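You operate a simulated robot arm through the tools that you are given. There is no shell and no other tool.

You run a simulated robot arm. Do the job below in one go: nothing can be reset, and whatever is moved stays where it is left.

## Task
Put things in order on the top of the teal bench. At the end: the red cup from the top of the teal bench is in the grey tub; the brown ticket block from the top of the teal bench stands where the red cup stood; the blue clip from the top of the teal bench stands on top of the white stand; the white paper ball from the top of the teal bench stands where the brown ticket block stood; whatever was shut is shut again. Leave all else as you found it, and nothing knocked over.
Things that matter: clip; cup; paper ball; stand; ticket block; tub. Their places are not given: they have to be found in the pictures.

The check looks at the end state, three seconds after you hand in, the way a careful person would. Anything else that was tipped, shoved, dropped, spilled or broken makes it a failure.

## Robot
A 5-joint arm with a two-finger parallel gripper, fixed in place. Base frame: the origin is at the foot of the arm, x ahead of it, y to its left, z up; the work surface is at about z = 0. Readings come in mm, rad, newtons and seconds.
With the tool pointing down near the work surface it reaches from about 260 to 600 mm from the base axis. Its first joint turns from -1.152 to 1.152 rad. The tool tilts only in the upright plane through the base axis and itself; it spins freely about its own axis. Payload 1.57 kg.
The tool frame sits at the grasp point between the pads (the TCP): z along the fingers, y along the line on which they close. The tips reach 30 mm beyond it. The gripper opens to 80 mm. The fingers are 17 mm wide and 12 mm thick; the gripper's body (40 by 82 mm) begins 80 mm behind the TCP.
Orientation is told as [roll, pitch, yaw] about the base's x, y, z axes, in that order, counted from this pose: with the fingers straight down and closing along the base's y, the tool's x points along the base's -x, its y along +y and its z along -z.

## Interface
- The arm moves only by the tool nudge_tool. Its argument "rows" is a list of rows, each a list of 6 numbers: the shift along the base's x, y, z in mm, then the turn, a rotation vector about the base's x, y, z in rad. In form: [[dx, dy, dz, ax, ay, az], ...]. A call has 1 to 20 rows; each row is the pose to reach, as a shift and turn from the pose commanded when the call began. "claw" is the finger opening in mm, from 0 to 80, set as the call begins (left out, the last holds). Each row takes 0.2 s and may step no farther than 50 mm and 0.15 rad from the row before; otherwise, or with a gripper value out of range, the whole call is refused. Where a pose cannot be reached the arm comes as near as it can. A force on the tool above 40 N (or 10 N above the force at the start of the call, whichever is more), or a blocked arm, ends the call early, and 0.2 s more pass. Each finger travels about 153 mm/s and halts on what it meets, pressing with about 36 N; the grip force reading is that of the motor and also rises with nothing between the fingers. The clock runs only during rows and for 0.2 s after the last one: add rows that repeat a pose to give the fingers time. The reply holds the time, the measured pose of the TCP, the force on the tool along the base axes, the opening and the grip force, in the units named above and with some noise, with the torque about the TCP (base axes, N m) and any sound that the robot's microphone picked up.
- Cameras (640 x 400 px; columns grow to the right, rows downward): "scene" is fixed at [51.7, 408, 523.7]; the picture's right is [-0.57, -0.82, 0.00], its down [-0.49, 0.34, -0.80] and it looks along [0.66, -0.46, -0.59] (base axes); focal length 235 px, centre (320, 200). "wrist" rides on the gripper at [72, -7, -122] in the tool frame; the picture's right is [0.09, 1.00, 0.00], its down [-0.84, 0.08, -0.54] and it looks along [-0.54, 0.05, 0.84] (tool axes); focal length 238 px, centre (320, 200).
- snapshot(camera): a new picture of that camera. The clock stands still meanwhile.
- measure_at(camera, pixels): for up to 12 pixels [column, row] of the newest picture of that camera ("zoom" is the newest enlarged one), the place [x, y, z] in the base frame of the surface seen there, good to about 3 mm. The clock stands still meanwhile.
- zoom(camera, box): a new picture of the part [left, top, right, bottom] of that camera's present view, enlarged. The clock stands still meanwhile.
- close_job(): hands the job in; it is judged then, once.

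Open the gripper and draw the arm clear of the work before you hand the job in, unless the task says otherwise.

The tools are called after "Emit:" by a JSON object that holds its "name" and its "arguments". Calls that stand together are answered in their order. nudge_tool: Moves the arm, as the interface text tells. Its arguments: {"type":"object","properties":{"rows":{"type":"array"},"claw":{"type":"number"}},"required":["rows"]} The other tools are called the same way: snapshot (camera) takes a picture; measure_at (camera, pixels) gives the place of the surface under pixels of a picture; zoom (camera, box) takes an enlarged picture of a part of a camera's view; close_job () hands the job in.

At the start:

```text
t: 0.0
tcp_pos: [395.0, 70.9, 391.8]
orientation: [-0.001, 0.0, 0.0]
ft_force: [-0.4, 0.7, 0.0]
torque: [-0.01, -0.03, 0.01]
grip_width: 80.0
grip_force: 0.0
```

scene: 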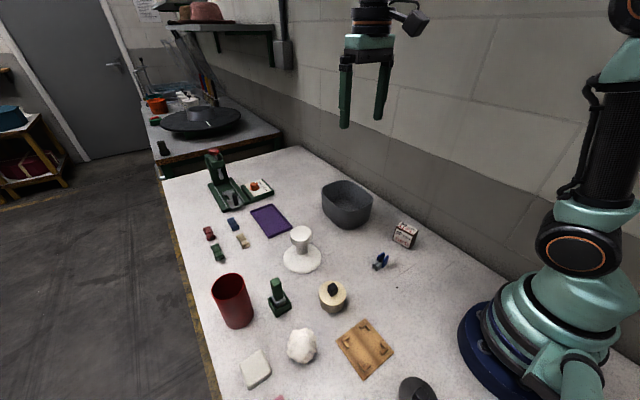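
wrist: 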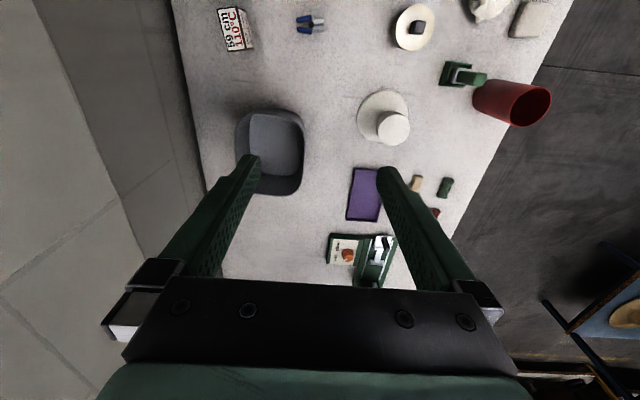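

I see the bench with a red cup at about (232,300), a white paper ball at (301,345), a blue clip at (380,262), a white stand at (302,248), a grey tub at (347,203), and a brown wooden thing at (365,348). I enlarge parts of the view to be sure which object is which.

Emit:
{"name": "zoom", "arguments": {"camera": "scene", "box": [190, 240, 350, 400]}}

Emit:
{"name": "zoom", "arguments": {"camera": "scene", "box": [300, 160, 460, 300]}}

Emit:
{"name": "zoom", "arguments": {"camera": "scene", "box": [180, 140, 340, 280]}}

Emit:
{"name": "zoom", "arguments": {"camera": "scene", "box": [300, 280, 460, 400]}}

```text
2.50 times, centred on (270, 320) of scene
```

zoom: 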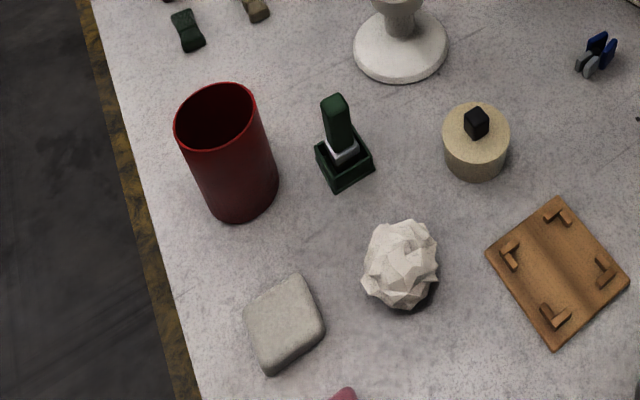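

```text
2.86 times, centred on (380, 230) of scene
```

zoom: 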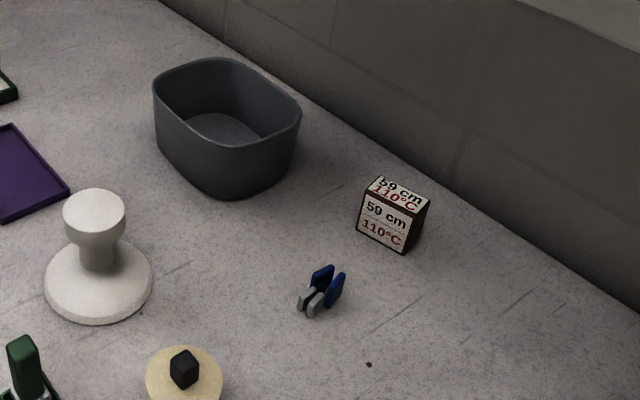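

```text
2.86 times, centred on (260, 210) of scene
```

zoom: 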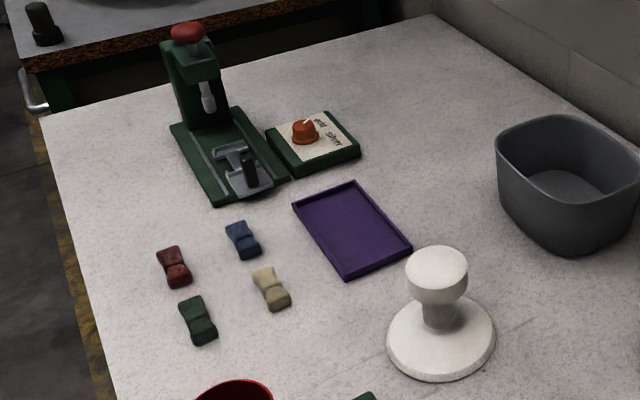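

```text
3.33 times, centred on (380, 340) of scene
```

zoom: 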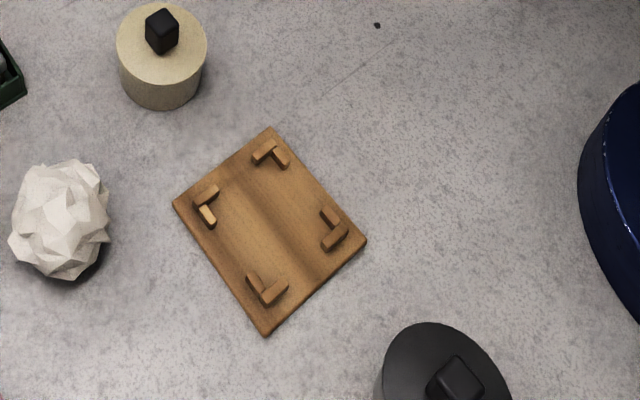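

The brown block with the paper labels (scene about (405,235)) is the ticket block, and the wooden board is something else. I measure the surfaces of all the items that matter.

Emit:
{"name": "snapshot", "arguments": {"camera": "scene"}}

Emit:
{"name": "measure_at", "arguments": {"camera": "scene", "pixels": [[300, 233], [302, 262], [285, 258], [320, 258], [380, 262], [384, 258], [376, 266], [405, 227], [404, 238], [395, 240], [410, 247], [417, 230]]}}

Emit:
{"name": "measure_at", "arguments": {"camera": "scene", "pixels": [[213, 288], [245, 280], [226, 276], [232, 310], [237, 325], [301, 335], [301, 345], [290, 350], [316, 345], [304, 360], [250, 308], [222, 318]]}}

Emit:
{"name": "measure_at", "arguments": {"camera": "scene", "pixels": [[323, 188], [346, 181], [372, 196], [355, 210], [347, 225], [345, 200], [325, 215], [367, 215], [340, 195], [355, 204], [390, 280], [400, 300]]}}

```text
taken
```

scene: 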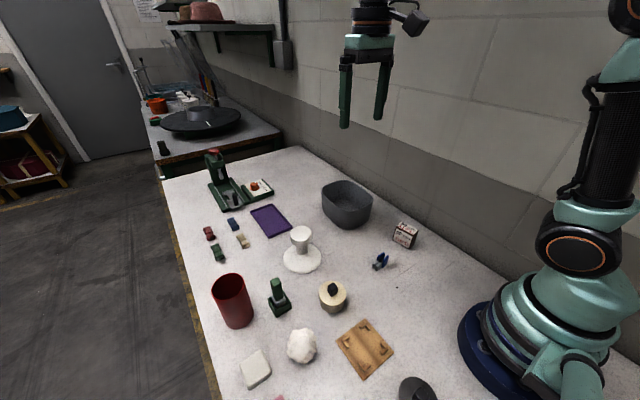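

```text
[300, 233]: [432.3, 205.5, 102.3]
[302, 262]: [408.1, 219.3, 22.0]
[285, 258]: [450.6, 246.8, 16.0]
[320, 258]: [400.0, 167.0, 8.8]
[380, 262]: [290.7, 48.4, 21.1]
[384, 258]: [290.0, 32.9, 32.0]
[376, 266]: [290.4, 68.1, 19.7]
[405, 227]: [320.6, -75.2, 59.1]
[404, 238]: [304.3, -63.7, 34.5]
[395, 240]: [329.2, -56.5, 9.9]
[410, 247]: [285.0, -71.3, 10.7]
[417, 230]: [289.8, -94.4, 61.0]
```

```text
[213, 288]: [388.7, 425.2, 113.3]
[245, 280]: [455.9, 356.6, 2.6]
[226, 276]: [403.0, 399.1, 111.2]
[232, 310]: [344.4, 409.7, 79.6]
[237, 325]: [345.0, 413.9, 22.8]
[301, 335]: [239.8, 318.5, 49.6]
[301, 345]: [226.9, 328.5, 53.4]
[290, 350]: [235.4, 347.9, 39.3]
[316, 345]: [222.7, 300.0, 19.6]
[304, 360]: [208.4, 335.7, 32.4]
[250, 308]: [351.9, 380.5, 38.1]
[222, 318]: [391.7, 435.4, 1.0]
```

```text
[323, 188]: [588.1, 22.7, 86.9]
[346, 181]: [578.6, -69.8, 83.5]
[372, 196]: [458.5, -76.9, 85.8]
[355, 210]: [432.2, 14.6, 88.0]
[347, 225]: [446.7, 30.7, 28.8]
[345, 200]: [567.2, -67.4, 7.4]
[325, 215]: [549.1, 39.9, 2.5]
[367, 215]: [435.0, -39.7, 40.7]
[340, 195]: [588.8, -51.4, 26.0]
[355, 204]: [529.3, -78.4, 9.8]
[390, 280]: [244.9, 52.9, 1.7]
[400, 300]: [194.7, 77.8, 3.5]
```

The tub rim lies at z≈86 and the cup top at z≈112. I cross-check the places using the wrist picture, where the block is at (237,30), the clip at (310,22), the stand at (390,125), and the cup at (512,102).

Emit:
{"name": "snapshot", "arguments": {"camera": "wrist"}}

Emit:
{"name": "measure_at", "arguments": {"camera": "wrist", "pixels": [[237, 15], [222, 10], [245, 50], [226, 50], [310, 22], [300, 20], [320, 22], [394, 126], [380, 126], [408, 126], [394, 112], [394, 142]]}}

Emit:
{"name": "measure_at", "arguments": {"camera": "wrist", "pixels": [[512, 107], [550, 100], [530, 86], [514, 120], [480, 85], [475, 110], [490, 5], [272, 115], [268, 150], [300, 150], [240, 125], [280, 185]]}}

Emit:
{"name": "zoom", "arguments": {"camera": "wrist", "box": [190, 0, 350, 100]}}

Emit:
{"name": "zoom", "arguments": {"camera": "wrist", "box": [400, 0, 560, 130]}}

```text
taken
```

wrist: 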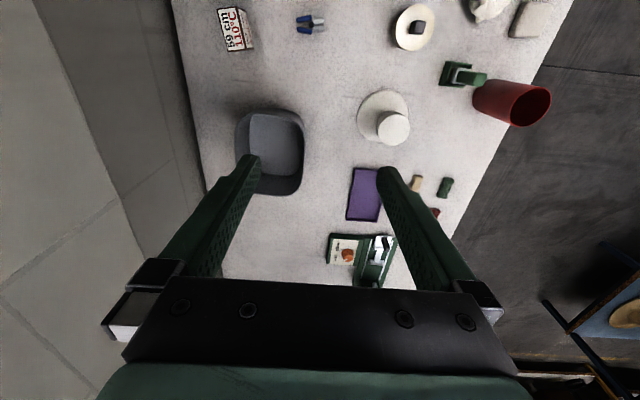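

```text
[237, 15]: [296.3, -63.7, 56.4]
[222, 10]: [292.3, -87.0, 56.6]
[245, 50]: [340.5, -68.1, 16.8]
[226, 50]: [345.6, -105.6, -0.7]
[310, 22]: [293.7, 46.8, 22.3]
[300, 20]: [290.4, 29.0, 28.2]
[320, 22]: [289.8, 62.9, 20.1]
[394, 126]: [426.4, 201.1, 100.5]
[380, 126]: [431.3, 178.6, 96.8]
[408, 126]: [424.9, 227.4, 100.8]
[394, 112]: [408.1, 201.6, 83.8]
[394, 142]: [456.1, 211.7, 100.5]
```

```text
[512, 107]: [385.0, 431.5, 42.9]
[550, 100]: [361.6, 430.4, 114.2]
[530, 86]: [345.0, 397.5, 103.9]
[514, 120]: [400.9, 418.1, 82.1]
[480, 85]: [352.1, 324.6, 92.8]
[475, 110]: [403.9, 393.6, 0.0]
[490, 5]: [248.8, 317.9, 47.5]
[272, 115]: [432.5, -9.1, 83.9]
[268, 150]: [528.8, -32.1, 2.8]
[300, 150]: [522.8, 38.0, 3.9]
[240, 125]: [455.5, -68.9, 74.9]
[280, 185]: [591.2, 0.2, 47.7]
```

```text
4.00 times, centred on (270, 50) of wrist
```

zoom: 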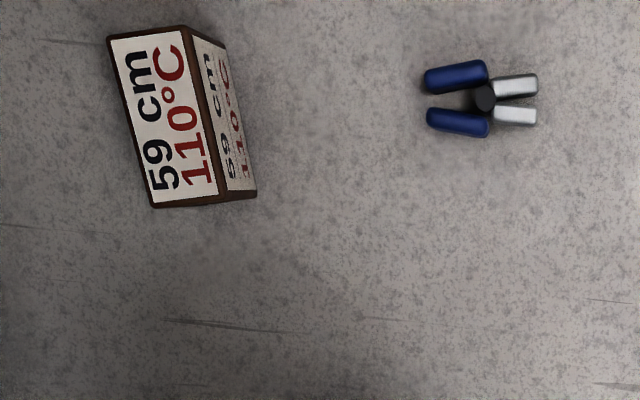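

```text
3.08 times, centred on (480, 65) of wrist
```

zoom: 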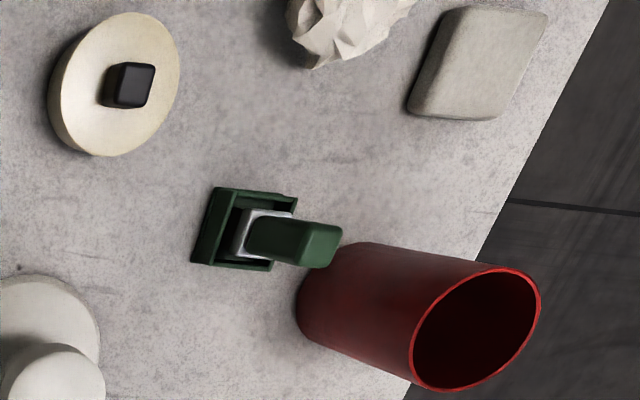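

The cup stands near (370,400), the block near (305,-78), and the clip near (292,45). I move the arm over toward the cup at a height, turned 0.8 rad, to look at the cup from closer up.

Emit:
{"name": "nudge_tool", "arguments": {"rows": [[-26, 31, -10, 0, 0, 0.133], [-52, 62, -20, 0, 0, 0.267], [-78, 93, -30, 0, 0, 0.4], [-104, 124, -40, 0, 0, 0.533], [-130, 155, -50, 0, 0, 0.667], [-155, 185, -60, 0, 0, 0.8], [-155, 185, -60, 0, 0, 0.8]], "claw": 80}}

Emit:
{"name": "snapshot", "arguments": {"camera": "wrist"}}

```text
t: 1.6
tcp_pos: [240.0, 256.5, 331.5]
orientation: [-0.001, -0.001, 0.803]
ft_force: [0.0, -0.4, -0.3]
torque: [0.02, -0.01, 0.0]
grip_width: 80.0
grip_force: 0.0
```

```text
taken
```

wrist: 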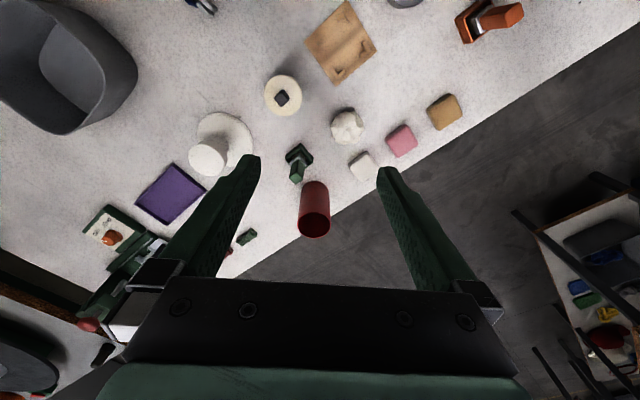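

The cup now shows at (314,208), with its rim around (314,222). I measure points on its rim and base, on the green stamp next to it at (298,160), and on the bench just beyond.

Emit:
{"name": "zoom", "arguments": {"camera": "wrist", "box": [250, 90, 410, 250]}}

Emit:
{"name": "measure_at", "arguments": {"camera": "wrist", "pixels": [[300, 222], [328, 220], [314, 211], [314, 236], [303, 213], [326, 212], [314, 190], [304, 190], [324, 190], [298, 155], [296, 176], [315, 223]]}}

```text
2.50 times, centred on (330, 170) of wrist
```

zoom: 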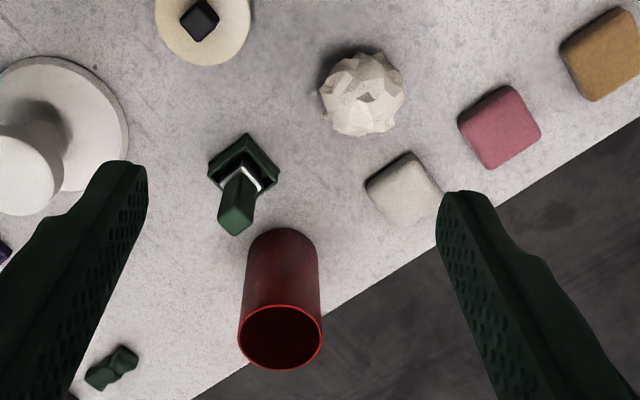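

```text
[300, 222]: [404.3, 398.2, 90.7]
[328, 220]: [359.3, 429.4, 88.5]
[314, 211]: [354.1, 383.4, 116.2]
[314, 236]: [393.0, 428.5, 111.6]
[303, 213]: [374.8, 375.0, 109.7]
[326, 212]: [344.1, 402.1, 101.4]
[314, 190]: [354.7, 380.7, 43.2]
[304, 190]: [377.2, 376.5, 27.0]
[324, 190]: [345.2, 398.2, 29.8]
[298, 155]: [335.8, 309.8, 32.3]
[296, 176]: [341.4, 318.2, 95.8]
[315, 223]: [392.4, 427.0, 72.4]
```

The rim geometry puts the cup's axis at about (375,406.5), with a diameter of about 61 mm and a height of about 112. I move to z=200 right above it and look again before going down.

Emit:
{"name": "nudge_tool", "arguments": {"rows": [[22, 25, -22, 0, 0, 0], [45, 50, -44, 0, 0, 0], [67, 75, -66, 0, 0, 0], [90, 100, -88, 0, 0, 0], [112, 125, -110, 0, 0, 0.01], [135, 150.6, -131.8, 0, 0, 0.025], [135, 150.6, -131.8, 0, 0, 0.025]]}}

Emit:
{"name": "snapshot", "arguments": {"camera": "wrist"}}

Emit:
{"name": "snapshot", "arguments": {"camera": "scene"}}

```text
t: 3.2
tcp_pos: [372.5, 407.0, 199.4]
orientation: [-0.001, 0.0, 0.824]
ft_force: [0.3, -0.3, 0.2]
torque: [0.04, -0.01, 0.01]
grip_width: 80.2
grip_force: 0.2
```

```text
taken
```

wrist: 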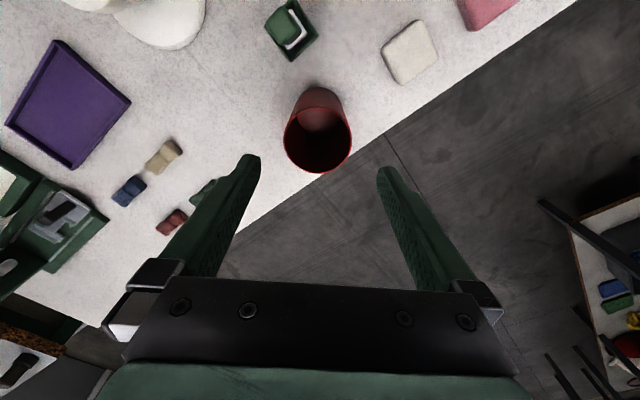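

```text
taken
```

scene: 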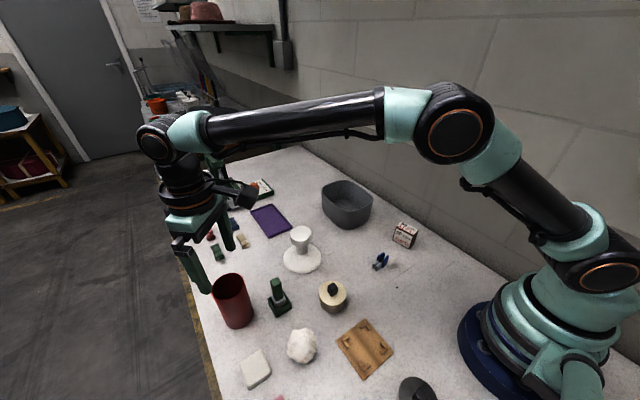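

The rim in the wrist picture runs from column 284 to 352, roughly midway between the fingers. I measure rim points more exactly in an enlarged view.

Emit:
{"name": "zoom", "arguments": {"camera": "wrist", "box": [256, 75, 384, 185]}}

Emit:
{"name": "measure_at", "arguments": {"camera": "wrist", "pixels": [[285, 140], [350, 138], [319, 172], [318, 105], [300, 168], [338, 167], [318, 125], [319, 95], [290, 120], [346, 118]]}}

```text
3.64 times, centred on (320, 130) of wrist
```

zoom: 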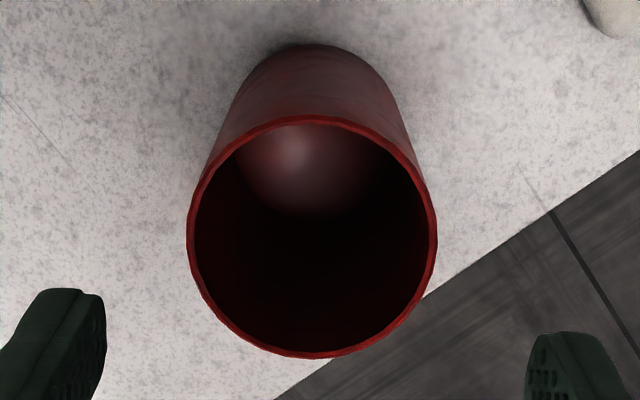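

```text
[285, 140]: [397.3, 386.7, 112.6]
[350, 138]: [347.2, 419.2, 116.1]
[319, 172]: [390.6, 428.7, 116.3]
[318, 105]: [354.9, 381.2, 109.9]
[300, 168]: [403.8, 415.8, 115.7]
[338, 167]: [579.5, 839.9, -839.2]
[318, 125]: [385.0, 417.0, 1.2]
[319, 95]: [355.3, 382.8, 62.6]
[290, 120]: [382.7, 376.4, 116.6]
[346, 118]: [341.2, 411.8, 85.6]
```

The rim centre comes out at (372.5,404) with a diameter of about 60. I go straight down to TCP z≈88, shifted -3 mm in y, so the fingers straddle the cup.

Emit:
{"name": "nudge_tool", "arguments": {"rows": [[0, -3, 0, 0, 0, 0], [0, -3, -30, 0, 0, 0], [0, -3, -60, 0, 0, 0], [0, -3, -90, 0, 0, 0], [0, -3, -111, 0, 0, 0], [0, -3, -111, 0, 0, 0]], "claw": 80}}

Emit:
{"name": "snapshot", "arguments": {"camera": "wrist"}}

```text
t: 4.6
tcp_pos: [375.6, 402.9, 88.9]
orientation: [0.001, 0.0, 0.827]
ft_force: [0.3, -0.5, -0.2]
torque: [-0.03, -0.01, 0.0]
grip_width: 80.0
grip_force: 0.1
```

```text
taken
```

wrist: 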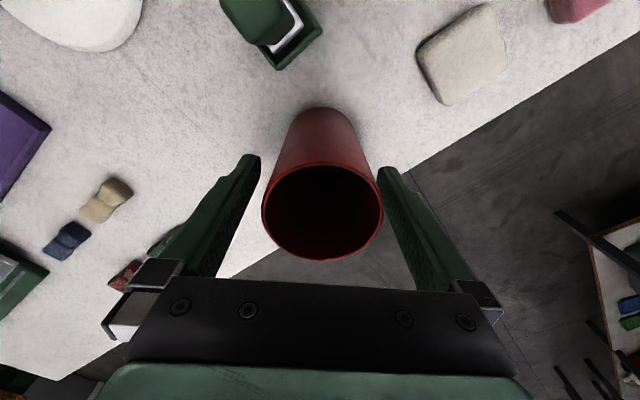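

The cup rim (centre about (322,212)) sits midway between the fingers, with no contact force. I close the gripper on it.

Emit:
{"name": "nudge_tool", "arguments": {"rows": [[0, 0, 0, 0, 0, 0], [0, 0, 0, 0, 0, 0], [0, 0, 0, 0, 0, 0]], "claw": 45}}

```text
t: 5.4
tcp_pos: [374.6, 403.1, 89.5]
orientation: [0.001, 0.0, 0.825]
ft_force: [-0.6, -0.5, 0.6]
torque: [0.02, 0.01, -0.01]
grip_width: 61.3
grip_force: 36.0
```

The fingers hold the cup at 61.3 mm wide with 36 N, so it stood at about (374.5,404). I lift it straight up to TCP z≈250.

Emit:
{"name": "nudge_tool", "arguments": {"rows": [[0, 0, 15, 0, 0, 0], [0, 0, 50, 0, 0, 0], [0, 0, 90, 0, 0, 0], [0, 0, 130, 0, 0, 0], [0, 0, 165, 0, 0, 0], [0, 0, 165, 0, 0, 0]]}}

Emit:
{"name": "snapshot", "arguments": {"camera": "scene"}}

```text
t: 6.8
tcp_pos: [375.8, 402.8, 254.2]
orientation: [-0.001, 0.0, 0.825]
ft_force: [0.3, -0.3, -1.4]
torque: [-0.02, 0.03, 0.02]
grip_width: 61.2
grip_force: 36.2
```

```text
taken
```

scene: 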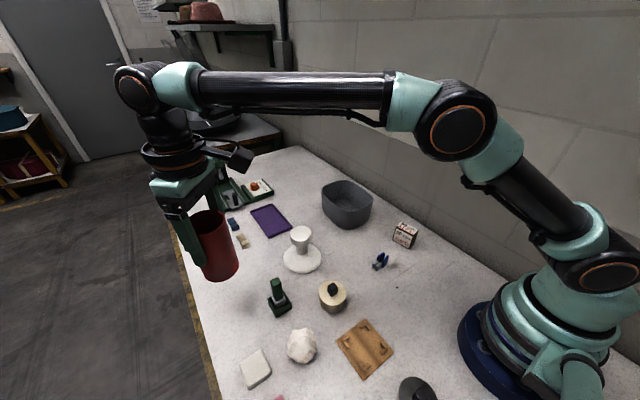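

The cup is lifted clean off the bench, with its bottom around z≈165. Before carrying it I measure the tub's rim and floor in an enlarged scene view.

Emit:
{"name": "zoom", "arguments": {"camera": "scene", "box": [310, 170, 390, 235]}}

```text
6.15 times, centred on (350, 202) of scene
```

zoom: 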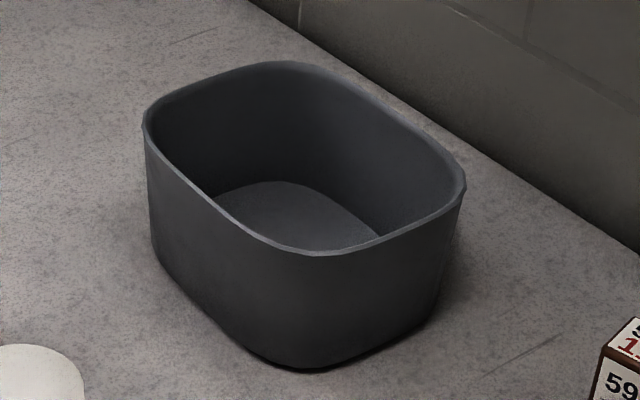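

The rim shows clearly, from corner (145,130) through (290,64) and (464,185) to (315,252). I measure along it and on the floor around (290,210).

Emit:
{"name": "measure_at", "arguments": {"camera": "zoom", "pixels": [[146, 128], [200, 82], [285, 64], [350, 85], [410, 130], [463, 185], [430, 225], [380, 245], [315, 252], [250, 232], [200, 190], [290, 215]]}}

Emit:
{"name": "measure_at", "arguments": {"camera": "zoom", "pixels": [[230, 195], [290, 190], [340, 215], [330, 240], [360, 240], [270, 225], [600, 220], [500, 140], [400, 70], [150, 250], [250, 350], [310, 368]]}}

```text
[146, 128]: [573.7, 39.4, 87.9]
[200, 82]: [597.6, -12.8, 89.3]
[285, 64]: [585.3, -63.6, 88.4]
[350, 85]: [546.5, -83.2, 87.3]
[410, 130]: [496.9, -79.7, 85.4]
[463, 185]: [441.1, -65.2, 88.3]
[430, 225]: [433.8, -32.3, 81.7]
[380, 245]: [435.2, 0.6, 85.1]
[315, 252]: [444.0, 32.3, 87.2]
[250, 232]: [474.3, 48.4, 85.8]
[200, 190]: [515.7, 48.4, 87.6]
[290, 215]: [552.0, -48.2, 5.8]
```

```text
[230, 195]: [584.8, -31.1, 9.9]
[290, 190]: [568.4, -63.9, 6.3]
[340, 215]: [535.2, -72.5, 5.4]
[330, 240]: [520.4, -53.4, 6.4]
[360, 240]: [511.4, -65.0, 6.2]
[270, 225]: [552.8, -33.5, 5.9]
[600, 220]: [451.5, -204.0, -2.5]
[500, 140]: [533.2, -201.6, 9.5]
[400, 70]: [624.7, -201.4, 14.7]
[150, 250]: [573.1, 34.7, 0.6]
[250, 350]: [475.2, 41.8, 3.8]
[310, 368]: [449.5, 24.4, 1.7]
```

The tub rim spans x 434–597 and y −83–48, so its centre is (515.5,−17.5), and its floor is at z≈6. I carry the cup there at the same height while turning the fingers to close along x, the tub's long axis.

Emit:
{"name": "nudge_tool", "arguments": {"rows": [[7.8, -23.4, 0, 0, 0, -0.133], [15.6, -46.8, 0, 0, 0, -0.266], [23.4, -70.2, 0, 0, 0, -0.399], [31.2, -93.6, 0, 0, 0, -0.532], [39, -116.9, 0, 0, 0, -0.666], [46.8, -140.3, 0, 0, 0, -0.799], [54.6, -163.7, 0, 0, 0, -0.932], [62.4, -187.1, 0, 0, 0, -1.065], [70.2, -210.5, 0, 0, 0, -1.198], [78, -233.9, 0, 0, 0, -1.331], [85.9, -257.3, 0, 0, 0, -1.464], [93.7, -280.7, 0, 0, 0, -1.597], [101.5, -304.1, 0, 0, 0, -1.73], [109.3, -327.4, 0, 0, 0, -1.864], [117, -350.8, 0, 0, 0, -1.997], [124.9, -374.2, 0, 0, 0, -2.13], [132.7, -397.6, 0, 0, 0, -2.263], [140.5, -421, 0, 0, 0, -2.396], [140.5, -421, 0, 0, 0, -2.396]]}}

Emit:
{"name": "snapshot", "arguments": {"camera": "wrist"}}

Emit:
{"name": "snapshot", "arguments": {"camera": "scene"}}

```text
t: 10.8
tcp_pos: [516.4, -17.6, 253.7]
orientation: [0.0, 0.001, -1.573]
ft_force: [-0.7, -0.6, -1.7]
torque: [0.0, 0.01, 0.01]
grip_width: 61.6
grip_force: 36.0
```

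```text
taken
```

wrist: 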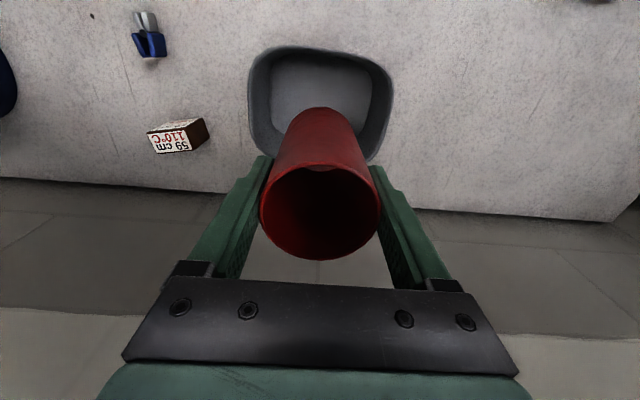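

```text
taken
```

scene: 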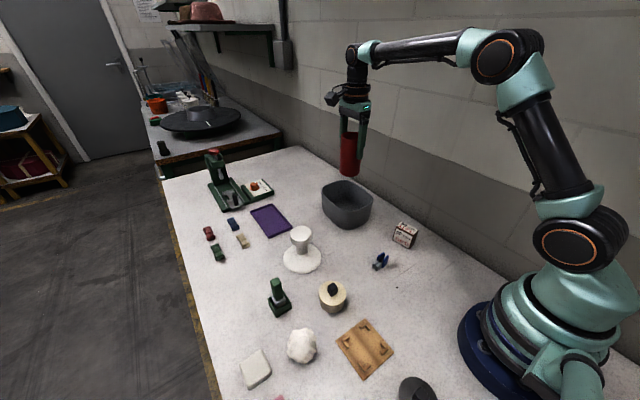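

The cup hangs straight above the tub, and the bottom of the tub can be seen clear around it. I lower it down to just above the tub floor (TCP z≈99).

Emit:
{"name": "nudge_tool", "arguments": {"rows": [[0, 0, -40, 0, 0, 0], [0, 0, -80, 0, 0, 0], [0, 0, -110, 0, 0, 0], [0, 0, -135, 0, 0, 0], [0, 0, -150, 0, 0, 0], [0, 0, -155, 0, 0, 0], [0, 0, -155, 0, 0, 0]]}}

Emit:
{"name": "snapshot", "arguments": {"camera": "scene"}}

```text
t: 12.4
tcp_pos: [516.0, -16.6, 98.1]
orientation: [-0.001, -0.001, -1.571]
ft_force: [-0.1, -0.5, -2.1]
torque: [-0.03, -0.02, -0.01]
grip_width: 61.2
grip_force: 35.7
```

```text
taken
```

scene: 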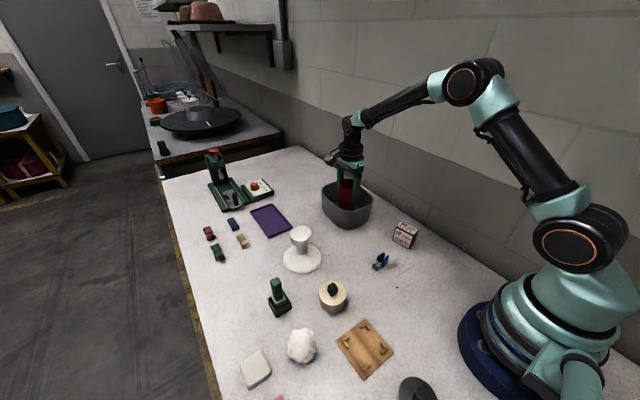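

The force is still only the cup's weight, so it has not touched down yet. I lower in 1 mm steps and watch the vertical force.

Emit:
{"name": "nudge_tool", "arguments": {"rows": [[0, 0, -1, 0, 0, 0], [0, 0, -2, 0, 0, 0], [0, 0, -2, 0, 0, 0]]}}

Emit:
{"name": "nudge_tool", "arguments": {"rows": [[0, 0, -1, 0, 0, 0], [0, 0, -1, 0, 0, 0]]}}

```text
t: 13.2
tcp_pos: [515.4, -16.8, 96.2]
orientation: [0.0, 0.001, -1.572]
ft_force: [-0.6, 0.0, -0.8]
torque: [0.02, -0.01, -0.02]
grip_width: 61.3
grip_force: 35.7
```

```text
t: 13.8
tcp_pos: [516.3, -17.5, 97.3]
orientation: [0.001, 0.0, -1.571]
ft_force: [0.2, 0.6, -0.8]
torque: [0.0, -0.01, -0.01]
grip_width: 61.1
grip_force: 35.9
```

The vertical force has not changed clearly yet (about −0.8 N). I go 1 to 2 mm lower.

Emit:
{"name": "nudge_tool", "arguments": {"rows": [[0, 0, -1, 0, 0, 0], [0, 0, -1, 0, 0, 0], [0, 0, -1, 0, 0, 0]]}}

```text
t: 14.6
tcp_pos: [516.4, -16.3, 95.9]
orientation: [0.0, -0.001, -1.57]
ft_force: [0.1, 0.7, -0.3]
torque: [-0.03, -0.01, 0.0]
grip_width: 61.3
grip_force: 36.4
```

The commanded z is 95, which is where contact is expected, and the weight reading is fading. I try one more millimetre.

Emit:
{"name": "nudge_tool", "arguments": {"rows": [[0, 0, -1, 0, 0, 0], [0, 0, -1, 0, 0, 0], [0, 0, -1, 0, 0, 0]]}}

```text
t: 15.4
tcp_pos: [517.1, -17.7, 93.4]
orientation: [0.0, 0.0, -1.57]
ft_force: [0.5, -1.4, -1.5]
torque: [-0.04, 0.01, 0.0]
grip_width: 61.3
grip_force: 35.6
```

The reading still looks like free-hanging weight. I carry on down in small steps, checking the force.

Emit:
{"name": "nudge_tool", "arguments": {"rows": [[0, 0, -1, 0, 0, 0], [0, 0, -1, 0, 0, 0], [0, 0, -1, 0, 0, 0]]}}

Emit:
{"name": "nudge_tool", "arguments": {"rows": [[0, 0, -1, 0, 0, 0], [0, 0, -1, 0, 0, 0], [0, 0, -1, 0, 0, 0]]}}

```text
t: 16.2
tcp_pos: [516.2, -16.4, 93.1]
orientation: [0.001, 0.0, -1.57]
ft_force: [-1.4, -0.2, 6.2]
torque: [-0.05, 0.19, -0.02]
grip_width: 61.1
grip_force: 36.7
```

```text
t: 17.0
tcp_pos: [515.9, -16.6, 93.1]
orientation: [0.001, 0.0, -1.571]
ft_force: [-8.9, 0.6, 27.6]
torque: [0.02, 0.86, -0.02]
grip_width: 61.4
grip_force: 35.9
```

Contact is plain (27 N upward), so the cup is on the tub floor. I ease back up 1 mm to take off the pressure, then open the fingers.

Emit:
{"name": "nudge_tool", "arguments": {"rows": [[0, 0, 1, 0, 0, 0], [0, 0, 1, 0, 0, 0]]}}

Emit:
{"name": "nudge_tool", "arguments": {"rows": [[0, 0, 0, 0, 0, 0], [0, 0, 0, 0, 0, 0], [0, 0, 0, 0, 0, 0]], "claw": 80}}

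Emit:
{"name": "snapshot", "arguments": {"camera": "wrist"}}

```text
t: 17.6
tcp_pos: [516.1, -18.0, 92.7]
orientation: [0.003, 0.0, -1.571]
ft_force: [-3.4, 1.0, 21.4]
torque: [0.05, 0.49, 0.03]
grip_width: 61.3
grip_force: 36.4
```

```text
t: 18.4
tcp_pos: [515.2, -16.9, 92.7]
orientation: [-0.001, 0.001, -1.571]
ft_force: [0.5, -0.8, -0.2]
torque: [0.02, -0.01, 0.01]
grip_width: 79.8
grip_force: 0.1
```

```text
taken
```

wrist: 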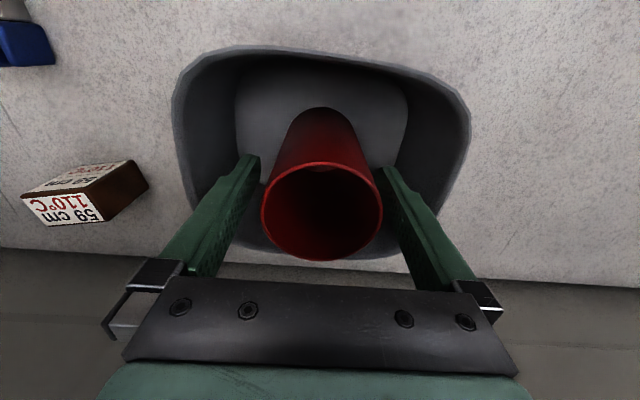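

The cup stands upright in the tub and the fingers are clear on both sides of it. I draw straight up to z≈250.

Emit:
{"name": "nudge_tool", "arguments": {"rows": [[0, 0, 20, 0, 0, 0], [0, 0, 55, 0, 0, 0], [0, 0, 95, 0, 0, 0], [0, 0, 130, 0, 0, 0], [0, 0, 160, 0, 0, 0], [0, 0, 160, 0, 0, 0]]}}

Emit:
{"name": "snapshot", "arguments": {"camera": "wrist"}}

Emit:
{"name": "snapshot", "arguments": {"camera": "scene"}}

```text
t: 19.8
tcp_pos: [517.7, -16.9, 255.0]
orientation: [-0.001, 0.0, -1.571]
ft_force: [-0.4, -1.3, -0.3]
torque: [0.01, 0.0, 0.0]
grip_width: 79.8
grip_force: 0.0
```

```text
taken
```

wrist: 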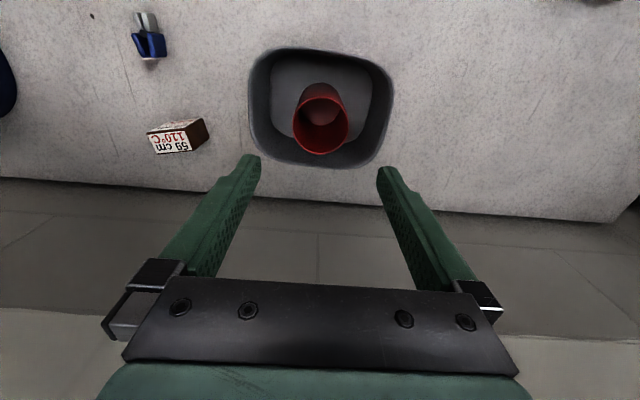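

```text
taken
```

scene: 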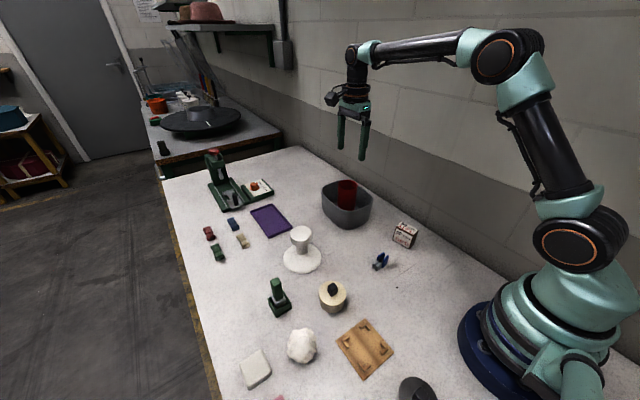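

The cup stands upright in the tub. Next is the ticket block, so I move to a place from which the wrist camera sees it from above.

Emit:
{"name": "nudge_tool", "arguments": {"rows": [[-35, 13, 0, 0, 0, 0], [-70, 26, 0, 0, 0, 0], [-105, 39, 0, 0, 0, 0], [-140, 52, 0, 0, 0, 0], [-175, 65, 0, 0, 0, 0], [-210, 77.5, 0, 0, 0, 0], [-210, 77.5, 0, 0, 0, 0]]}}

Emit:
{"name": "snapshot", "arguments": {"camera": "wrist"}}

```text
t: 21.4
tcp_pos: [305.7, 59.7, 252.2]
orientation: [-0.001, 0.0, -1.571]
ft_force: [-0.6, -0.7, -0.2]
torque: [0.01, 0.01, 0.0]
grip_width: 79.9
grip_force: 0.0
```

```text
taken
```

wrist: 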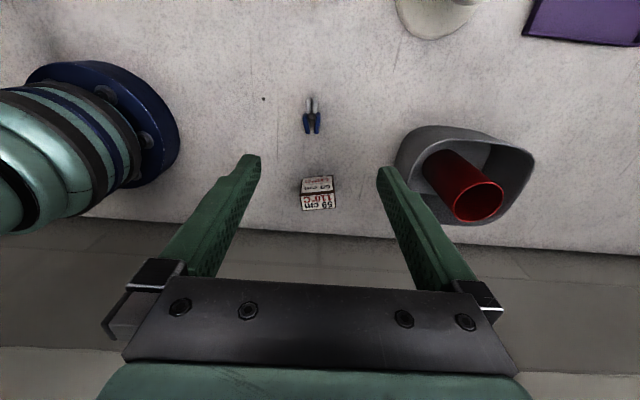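

The block shows at (318,193) between the fingers and the clip at (311,117). I enlarge this part and measure both.

Emit:
{"name": "zoom", "arguments": {"camera": "wrist", "box": [270, 80, 366, 220]}}

Emit:
{"name": "zoom", "arguments": {"camera": "wrist", "box": [288, 168, 348, 216]}}

```text
2.86 times, centred on (318, 150) of wrist
```

zoom: 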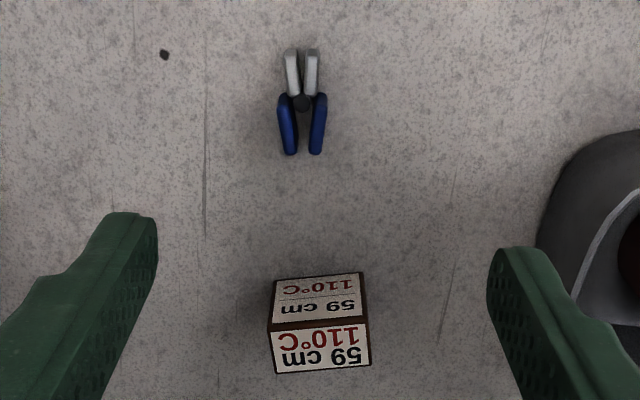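

```text
8.33 times, centred on (318, 192) of wrist
```

zoom: 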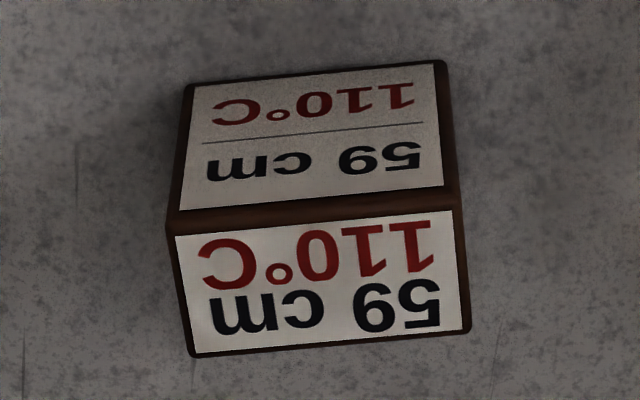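

The block's top face corners lie at about (173,228), (460,203), (468,330) and (193,354) in the enlarged picture. I measure just inside those corners and the foot of the front face.

Emit:
{"name": "measure_at", "arguments": {"camera": "zoom", "pixels": [[178, 236], [455, 212], [463, 325], [197, 350], [318, 280], [192, 90], [440, 68], [316, 78], [316, 200], [330, 345], [185, 290], [460, 265]]}}

```text
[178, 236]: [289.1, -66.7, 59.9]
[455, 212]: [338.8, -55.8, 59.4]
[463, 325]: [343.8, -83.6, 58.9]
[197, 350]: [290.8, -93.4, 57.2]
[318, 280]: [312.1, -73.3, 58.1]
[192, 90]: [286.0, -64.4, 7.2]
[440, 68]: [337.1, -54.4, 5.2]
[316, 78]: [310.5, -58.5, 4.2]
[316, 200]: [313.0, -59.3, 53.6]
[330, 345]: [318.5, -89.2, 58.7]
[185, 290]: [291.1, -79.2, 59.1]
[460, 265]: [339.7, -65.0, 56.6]
```

The block is about 54 by 31 mm and 59 high, centred near (314,−74.5), with its long side turned about 0.197 rad from x. I move above it at z≈200 with yaw 0.197, so the fingers will close across its narrow side.

Emit:
{"name": "nudge_tool", "arguments": {"rows": [[0.7, -11, -4, 0, 0, 0.136], [1.4, -22, -8, 0, 0, 0.272], [2.1, -33, -12, 0, 0, 0.408], [2.8, -44, -16, 0, 0, 0.544], [3.5, -55, -20, 0, 0, 0.68], [4.2, -66, -24, 0, 0, 0.816], [4.9, -77, -28, 0, 0, 0.952], [5.6, -88, -32, 0, 0, 1.088], [6.3, -99, -36, 0, 0, 1.224], [7, -110, -41, 0, 0, 1.36], [7.7, -121, -46, 0, 0, 1.496], [8.2, -130, -51, 0, 0, 1.632], [8.5, -134.5, -53, 0, 0, 1.768], [8.5, -134.5, -53, 0, 0, 1.768]]}}

Emit:
{"name": "snapshot", "arguments": {"camera": "wrist"}}

Emit:
{"name": "snapshot", "arguments": {"camera": "scene"}}

```text
t: 24.4
tcp_pos: [315.4, -75.3, 199.7]
orientation: [0.0, 0.0, 0.199]
ft_force: [0.1, -0.9, -0.3]
torque: [0.0, 0.0, -0.02]
grip_width: 80.3
grip_force: 0.1
```

```text
taken
```

wrist: 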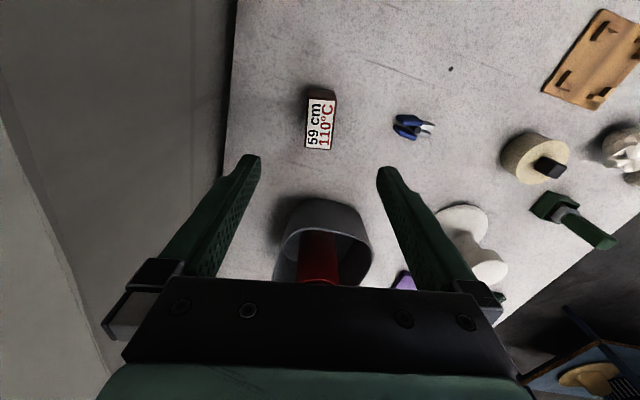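

```text
taken
```

scene: 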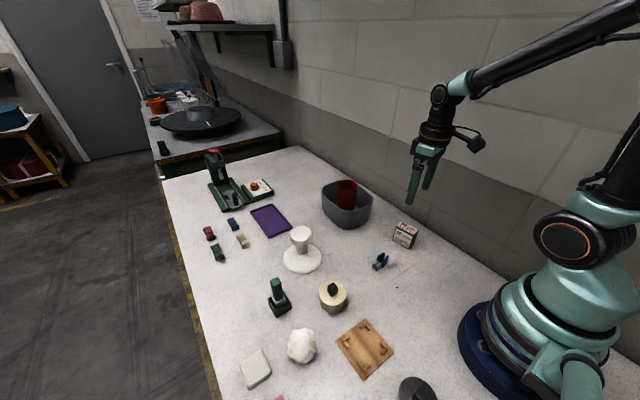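

The block's top face shows at about (320,122), nicely upright in the picture. I enlarge it and measure to confirm the centre and the turn.

Emit:
{"name": "zoom", "arguments": {"camera": "wrist", "box": [280, 80, 360, 160]}}

Emit:
{"name": "measure_at", "arguments": {"camera": "zoom", "pixels": [[205, 100], [325, 100], [205, 330], [320, 340], [265, 210], [265, 335]]}}

```text
5.00 times, centred on (320, 120) of wrist
```

zoom: 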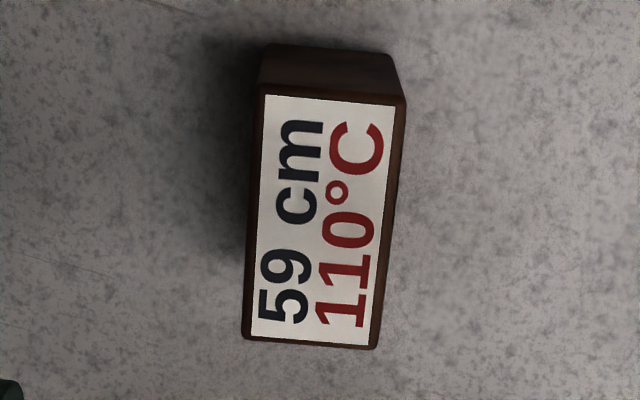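

```text
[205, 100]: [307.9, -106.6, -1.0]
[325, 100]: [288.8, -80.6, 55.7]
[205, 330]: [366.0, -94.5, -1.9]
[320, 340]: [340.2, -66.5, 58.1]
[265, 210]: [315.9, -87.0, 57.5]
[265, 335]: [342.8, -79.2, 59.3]
```

The ray through the top face's centre gives (314,−75.5), and the turn matches the gripper to within a hundredth of a radian. I go down to TCP z≈40 with open fingers.

Emit:
{"name": "nudge_tool", "arguments": {"rows": [[-0.5, -1, -30, 0, 0, 0], [-0.5, -1, -65, 0, 0, 0], [-0.5, -1, -100, 0, 0, 0], [-0.5, -1, -130, 0, 0, 0], [-0.5, -1, -150, 0, 0, 0], [-0.5, -1, -160, 0, 0, 0], [-0.5, -1, -160, 0, 0, 0]]}}

Emit:
{"name": "snapshot", "arguments": {"camera": "wrist"}}

```text
t: 26.0
tcp_pos: [313.9, -76.0, 40.0]
orientation: [0.0, 0.0, 0.196]
ft_force: [-0.1, -0.2, 0.0]
torque: [0.01, -0.02, 0.01]
grip_width: 79.8
grip_force: 0.1
```

```text
taken
```

wrist: 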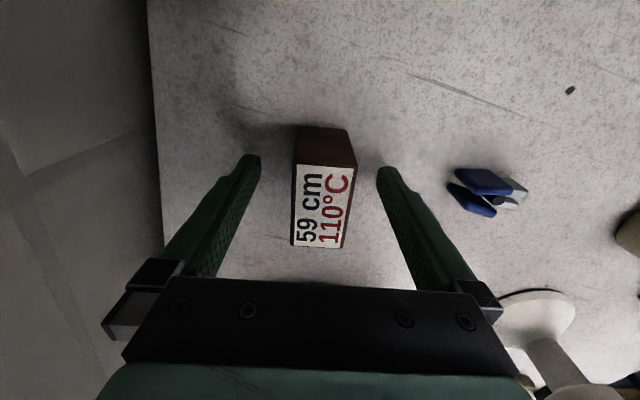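

The block sits midway between the fingers. I close on it.

Emit:
{"name": "nudge_tool", "arguments": {"rows": [[0, 0, 0, 0, 0, 0], [0, 0, 0, 0, 0, 0], [0, 0, 0, 0, 0, 0], [0, 0, 0, 0, 0, 0]], "claw": 18}}

Emit:
{"name": "snapshot", "arguments": {"camera": "wrist"}}

```text
t: 27.0
tcp_pos: [314.6, -75.9, 40.2]
orientation: [-0.001, 0.001, 0.198]
ft_force: [-0.4, 0.6, 0.2]
torque: [-0.01, -0.02, 0.0]
grip_width: 31.4
grip_force: 36.0
```

```text
taken
```

wrist: 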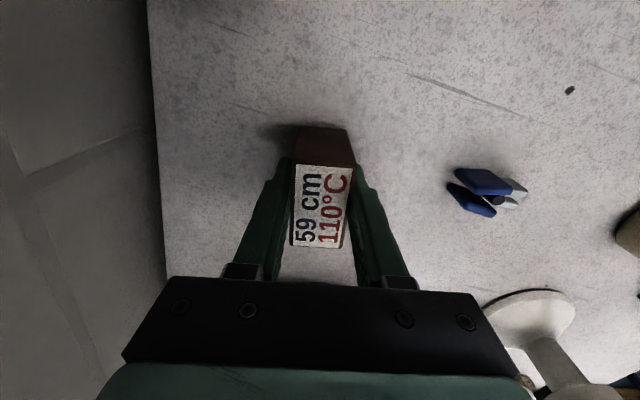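

The block is held at 31.4 mm wide; it stood at about (314,−75.7). I lift it straight up by 180 mm.

Emit:
{"name": "nudge_tool", "arguments": {"rows": [[0, 0, 12, 0, 0, 0], [0, 0, 45, 0, 0, 0], [0, 0, 90, 0, 0, 0], [0, 0, 135, 0, 0, 0], [0, 0, 180, 0, 0, 0], [0, 0, 180, 0, 0, 0]]}}

Emit:
{"name": "snapshot", "arguments": {"camera": "wrist"}}

```text
t: 28.4
tcp_pos: [313.5, -75.6, 221.9]
orientation: [-0.001, 0.0, 0.197]
ft_force: [0.0, 0.3, -1.2]
torque: [-0.05, 0.01, 0.0]
grip_width: 31.1
grip_force: 36.0
```

```text
taken
```

wrist: 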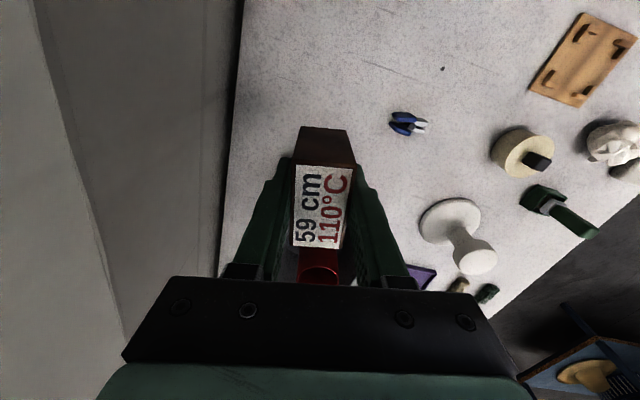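

The block is held straight. I carry it level at z≈220 to above the cup's old place (374.5,404).

Emit:
{"name": "nudge_tool", "arguments": {"rows": [[5, 40, 0, 0, 0, 0], [10, 80, 0, 0, 0, 0], [15, 120, 0, 0, 0, 0], [20, 160, 0, 0, 0, 0], [25, 200, 0, 0, 0, 0], [30, 240, 0, 0, 0, 0], [36, 280, 0, 0, 0, 0], [41, 320, 0, 0, 0, 0], [46, 360, 0, 0, 0, 0], [51, 400, 0, 0, 0, 0], [56, 440, 0, 0, 0, 0], [61, 479.5, 0, 0, 0, 0], [61, 479.5, 0, 0, 0, 0]]}}

Emit:
{"name": "snapshot", "arguments": {"camera": "wrist"}}

Emit:
{"name": "snapshot", "arguments": {"camera": "scene"}}

```text
t: 31.2
tcp_pos: [374.6, 405.6, 219.2]
orientation: [0.001, -0.001, 0.198]
ft_force: [0.0, 0.7, 0.7]
torque: [0.02, -0.02, -0.02]
grip_width: 31.3
grip_force: 36.1
```

```text
taken
```

wrist: 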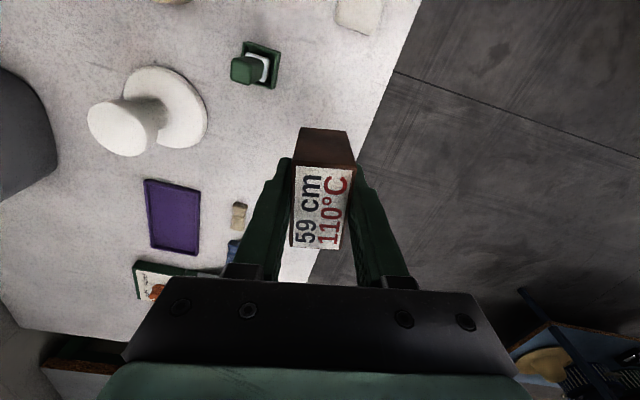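

```text
taken
```

scene: 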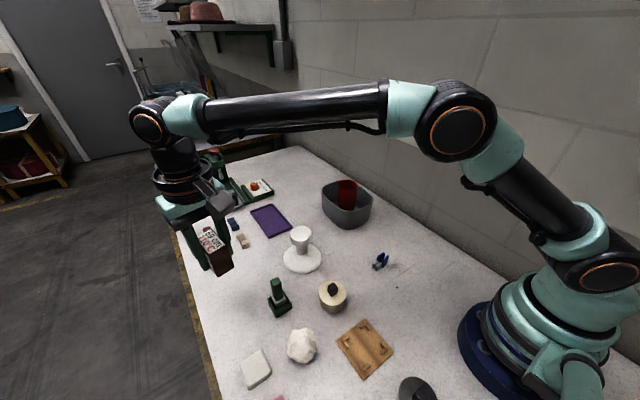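

The block is now above the cup's old place. I check where the bench edge runs near there, and the stamp's position, before lowering.

Emit:
{"name": "measure_at", "arguments": {"camera": "scene", "pixels": [[200, 310], [205, 320], [210, 330], [198, 300], [277, 310], [278, 285], [290, 305], [268, 305], [218, 320], [230, 320], [240, 310]]}}

Emit:
{"name": "measure_at", "arguments": {"camera": "wrist", "pixels": [[380, 90], [372, 110], [390, 60], [262, 62], [240, 70], [280, 60], [265, 85], [350, 120], [360, 115]]}}

```text
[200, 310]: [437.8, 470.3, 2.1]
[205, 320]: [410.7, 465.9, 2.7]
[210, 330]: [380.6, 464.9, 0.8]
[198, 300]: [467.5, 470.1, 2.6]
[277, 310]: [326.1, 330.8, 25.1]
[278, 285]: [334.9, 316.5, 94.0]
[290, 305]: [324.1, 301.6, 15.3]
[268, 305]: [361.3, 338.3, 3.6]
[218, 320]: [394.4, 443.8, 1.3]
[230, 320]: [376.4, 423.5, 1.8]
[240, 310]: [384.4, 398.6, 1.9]
```

```text
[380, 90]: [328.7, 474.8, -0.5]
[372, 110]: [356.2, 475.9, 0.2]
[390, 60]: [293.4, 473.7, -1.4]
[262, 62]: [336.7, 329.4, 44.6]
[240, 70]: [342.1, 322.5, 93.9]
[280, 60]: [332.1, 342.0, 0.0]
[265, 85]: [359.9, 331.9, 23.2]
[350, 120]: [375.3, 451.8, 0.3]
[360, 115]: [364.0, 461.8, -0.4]
```

The bench edge is at y≈475, so there's room, and the stamp ends near y≈342. I lower the block to about 2 mm above the bench.

Emit:
{"name": "nudge_tool", "arguments": {"rows": [[0, 0, -40, 0, 0, 0], [0, 0, -80, 0, 0, 0], [0, 0, -115, 0, 0, 0], [0, 0, -145, 0, 0, 0], [0, 0, -165, 0, 0, 0], [0, 0, -175, 0, 0, 0], [0, 0, -178, 0, 0, 0], [0, 0, -178, 0, 0, 0]]}}

Emit:
{"name": "nudge_tool", "arguments": {"rows": [[0, 0, -1, 0, 0, 0], [0, 0, -1, 0, 0, 0], [0, 0, -1, 0, 0, 0]]}}

```text
t: 33.0
tcp_pos: [375.2, 404.1, 42.2]
orientation: [0.0, 0.0, 0.198]
ft_force: [0.2, -0.8, -0.9]
torque: [-0.01, 0.01, -0.01]
grip_width: 31.3
grip_force: 35.4
```

```text
t: 33.8
tcp_pos: [374.6, 405.4, 41.1]
orientation: [0.001, 0.0, 0.198]
ft_force: [-0.3, -0.2, -0.8]
torque: [-0.01, 0.0, -0.01]
grip_width: 31.1
grip_force: 36.1
```

No contact yet at commanded z=41. I take one more millimetre down.

Emit:
{"name": "nudge_tool", "arguments": {"rows": [[0, 0, -1, 0, 0, 0], [0, 0, -1, 0, 0, 0], [0, 0, -1, 0, 0, 0]]}}

```text
t: 34.6
tcp_pos: [374.3, 404.3, 39.4]
orientation: [-0.001, -0.001, 0.197]
ft_force: [0.0, 0.2, -0.5]
torque: [-0.02, 0.0, 0.0]
grip_width: 31.4
grip_force: 36.2
```

The force is still about zero to slightly negative. I step down another half millimetre to a millimetre until the bench carries the block.

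Emit:
{"name": "nudge_tool", "arguments": {"rows": [[0, 0, -0.7, 0, 0, 0], [0, 0, -0.7, 0, 0, 0], [0, 0, -0.7, 0, 0, 0]]}}

```text
t: 35.4
tcp_pos: [374.8, 404.3, 38.8]
orientation: [0.0, 0.0, 0.197]
ft_force: [-0.5, 0.5, 1.3]
torque: [-0.01, 0.0, 0.03]
grip_width: 31.4
grip_force: 35.9
```

The vertical force turned positive (1.3 N), so the block stands on the bench. I open the fingers to 60 mm.

Emit:
{"name": "nudge_tool", "arguments": {"rows": [[0, 0, 0, 0, 0, 0], [0, 0, 0, 0, 0, 0], [0, 0, 0, 0, 0, 0]], "claw": 60}}

Emit:
{"name": "snapshot", "arguments": {"camera": "wrist"}}

```text
t: 36.2
tcp_pos: [374.3, 403.5, 39.1]
orientation: [0.001, 0.0, 0.198]
ft_force: [0.7, 0.3, 0.2]
torque: [-0.02, 0.01, -0.02]
grip_width: 60.2
grip_force: 0.0
```

```text
taken
```

wrist: 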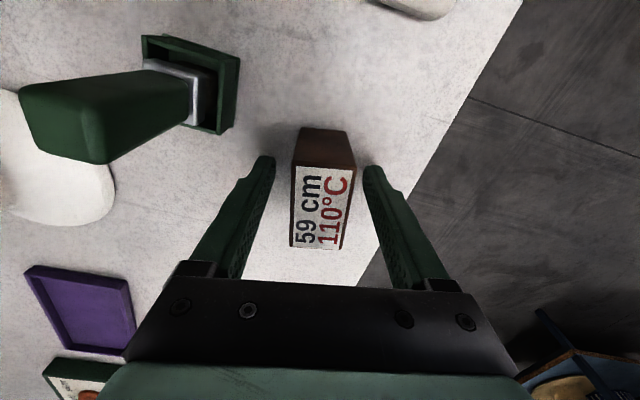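

The block stands free between the fingers, upright. I draw straight up to z≈260.

Emit:
{"name": "nudge_tool", "arguments": {"rows": [[0, 0, 20, 0, 0, 0], [0, 0, 60, 0, 0, 0], [0, 0, 105, 0, 0, 0], [0, 0, 150, 0, 0, 0], [0, 0, 190, 0, 0, 0], [0, 0, 220, 0, 0, 0], [0, 0, 220, 0, 0, 0]]}}

Emit:
{"name": "snapshot", "arguments": {"camera": "scene"}}

```text
t: 37.8
tcp_pos: [373.8, 404.5, 259.9]
orientation: [0.0, 0.0, 0.196]
ft_force: [0.0, -0.7, -0.4]
torque: [0.05, -0.01, 0.02]
grip_width: 60.0
grip_force: 0.0
```

```text
taken
```

scene: 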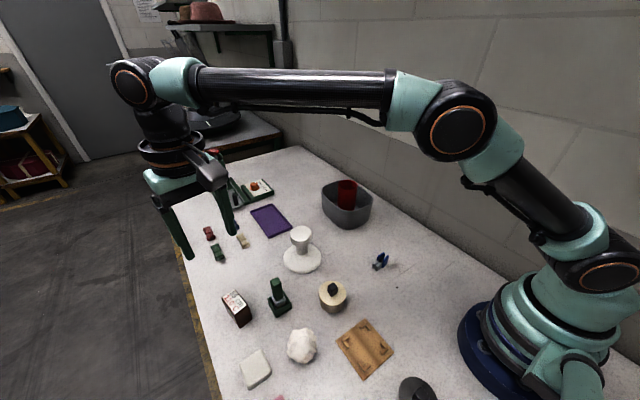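

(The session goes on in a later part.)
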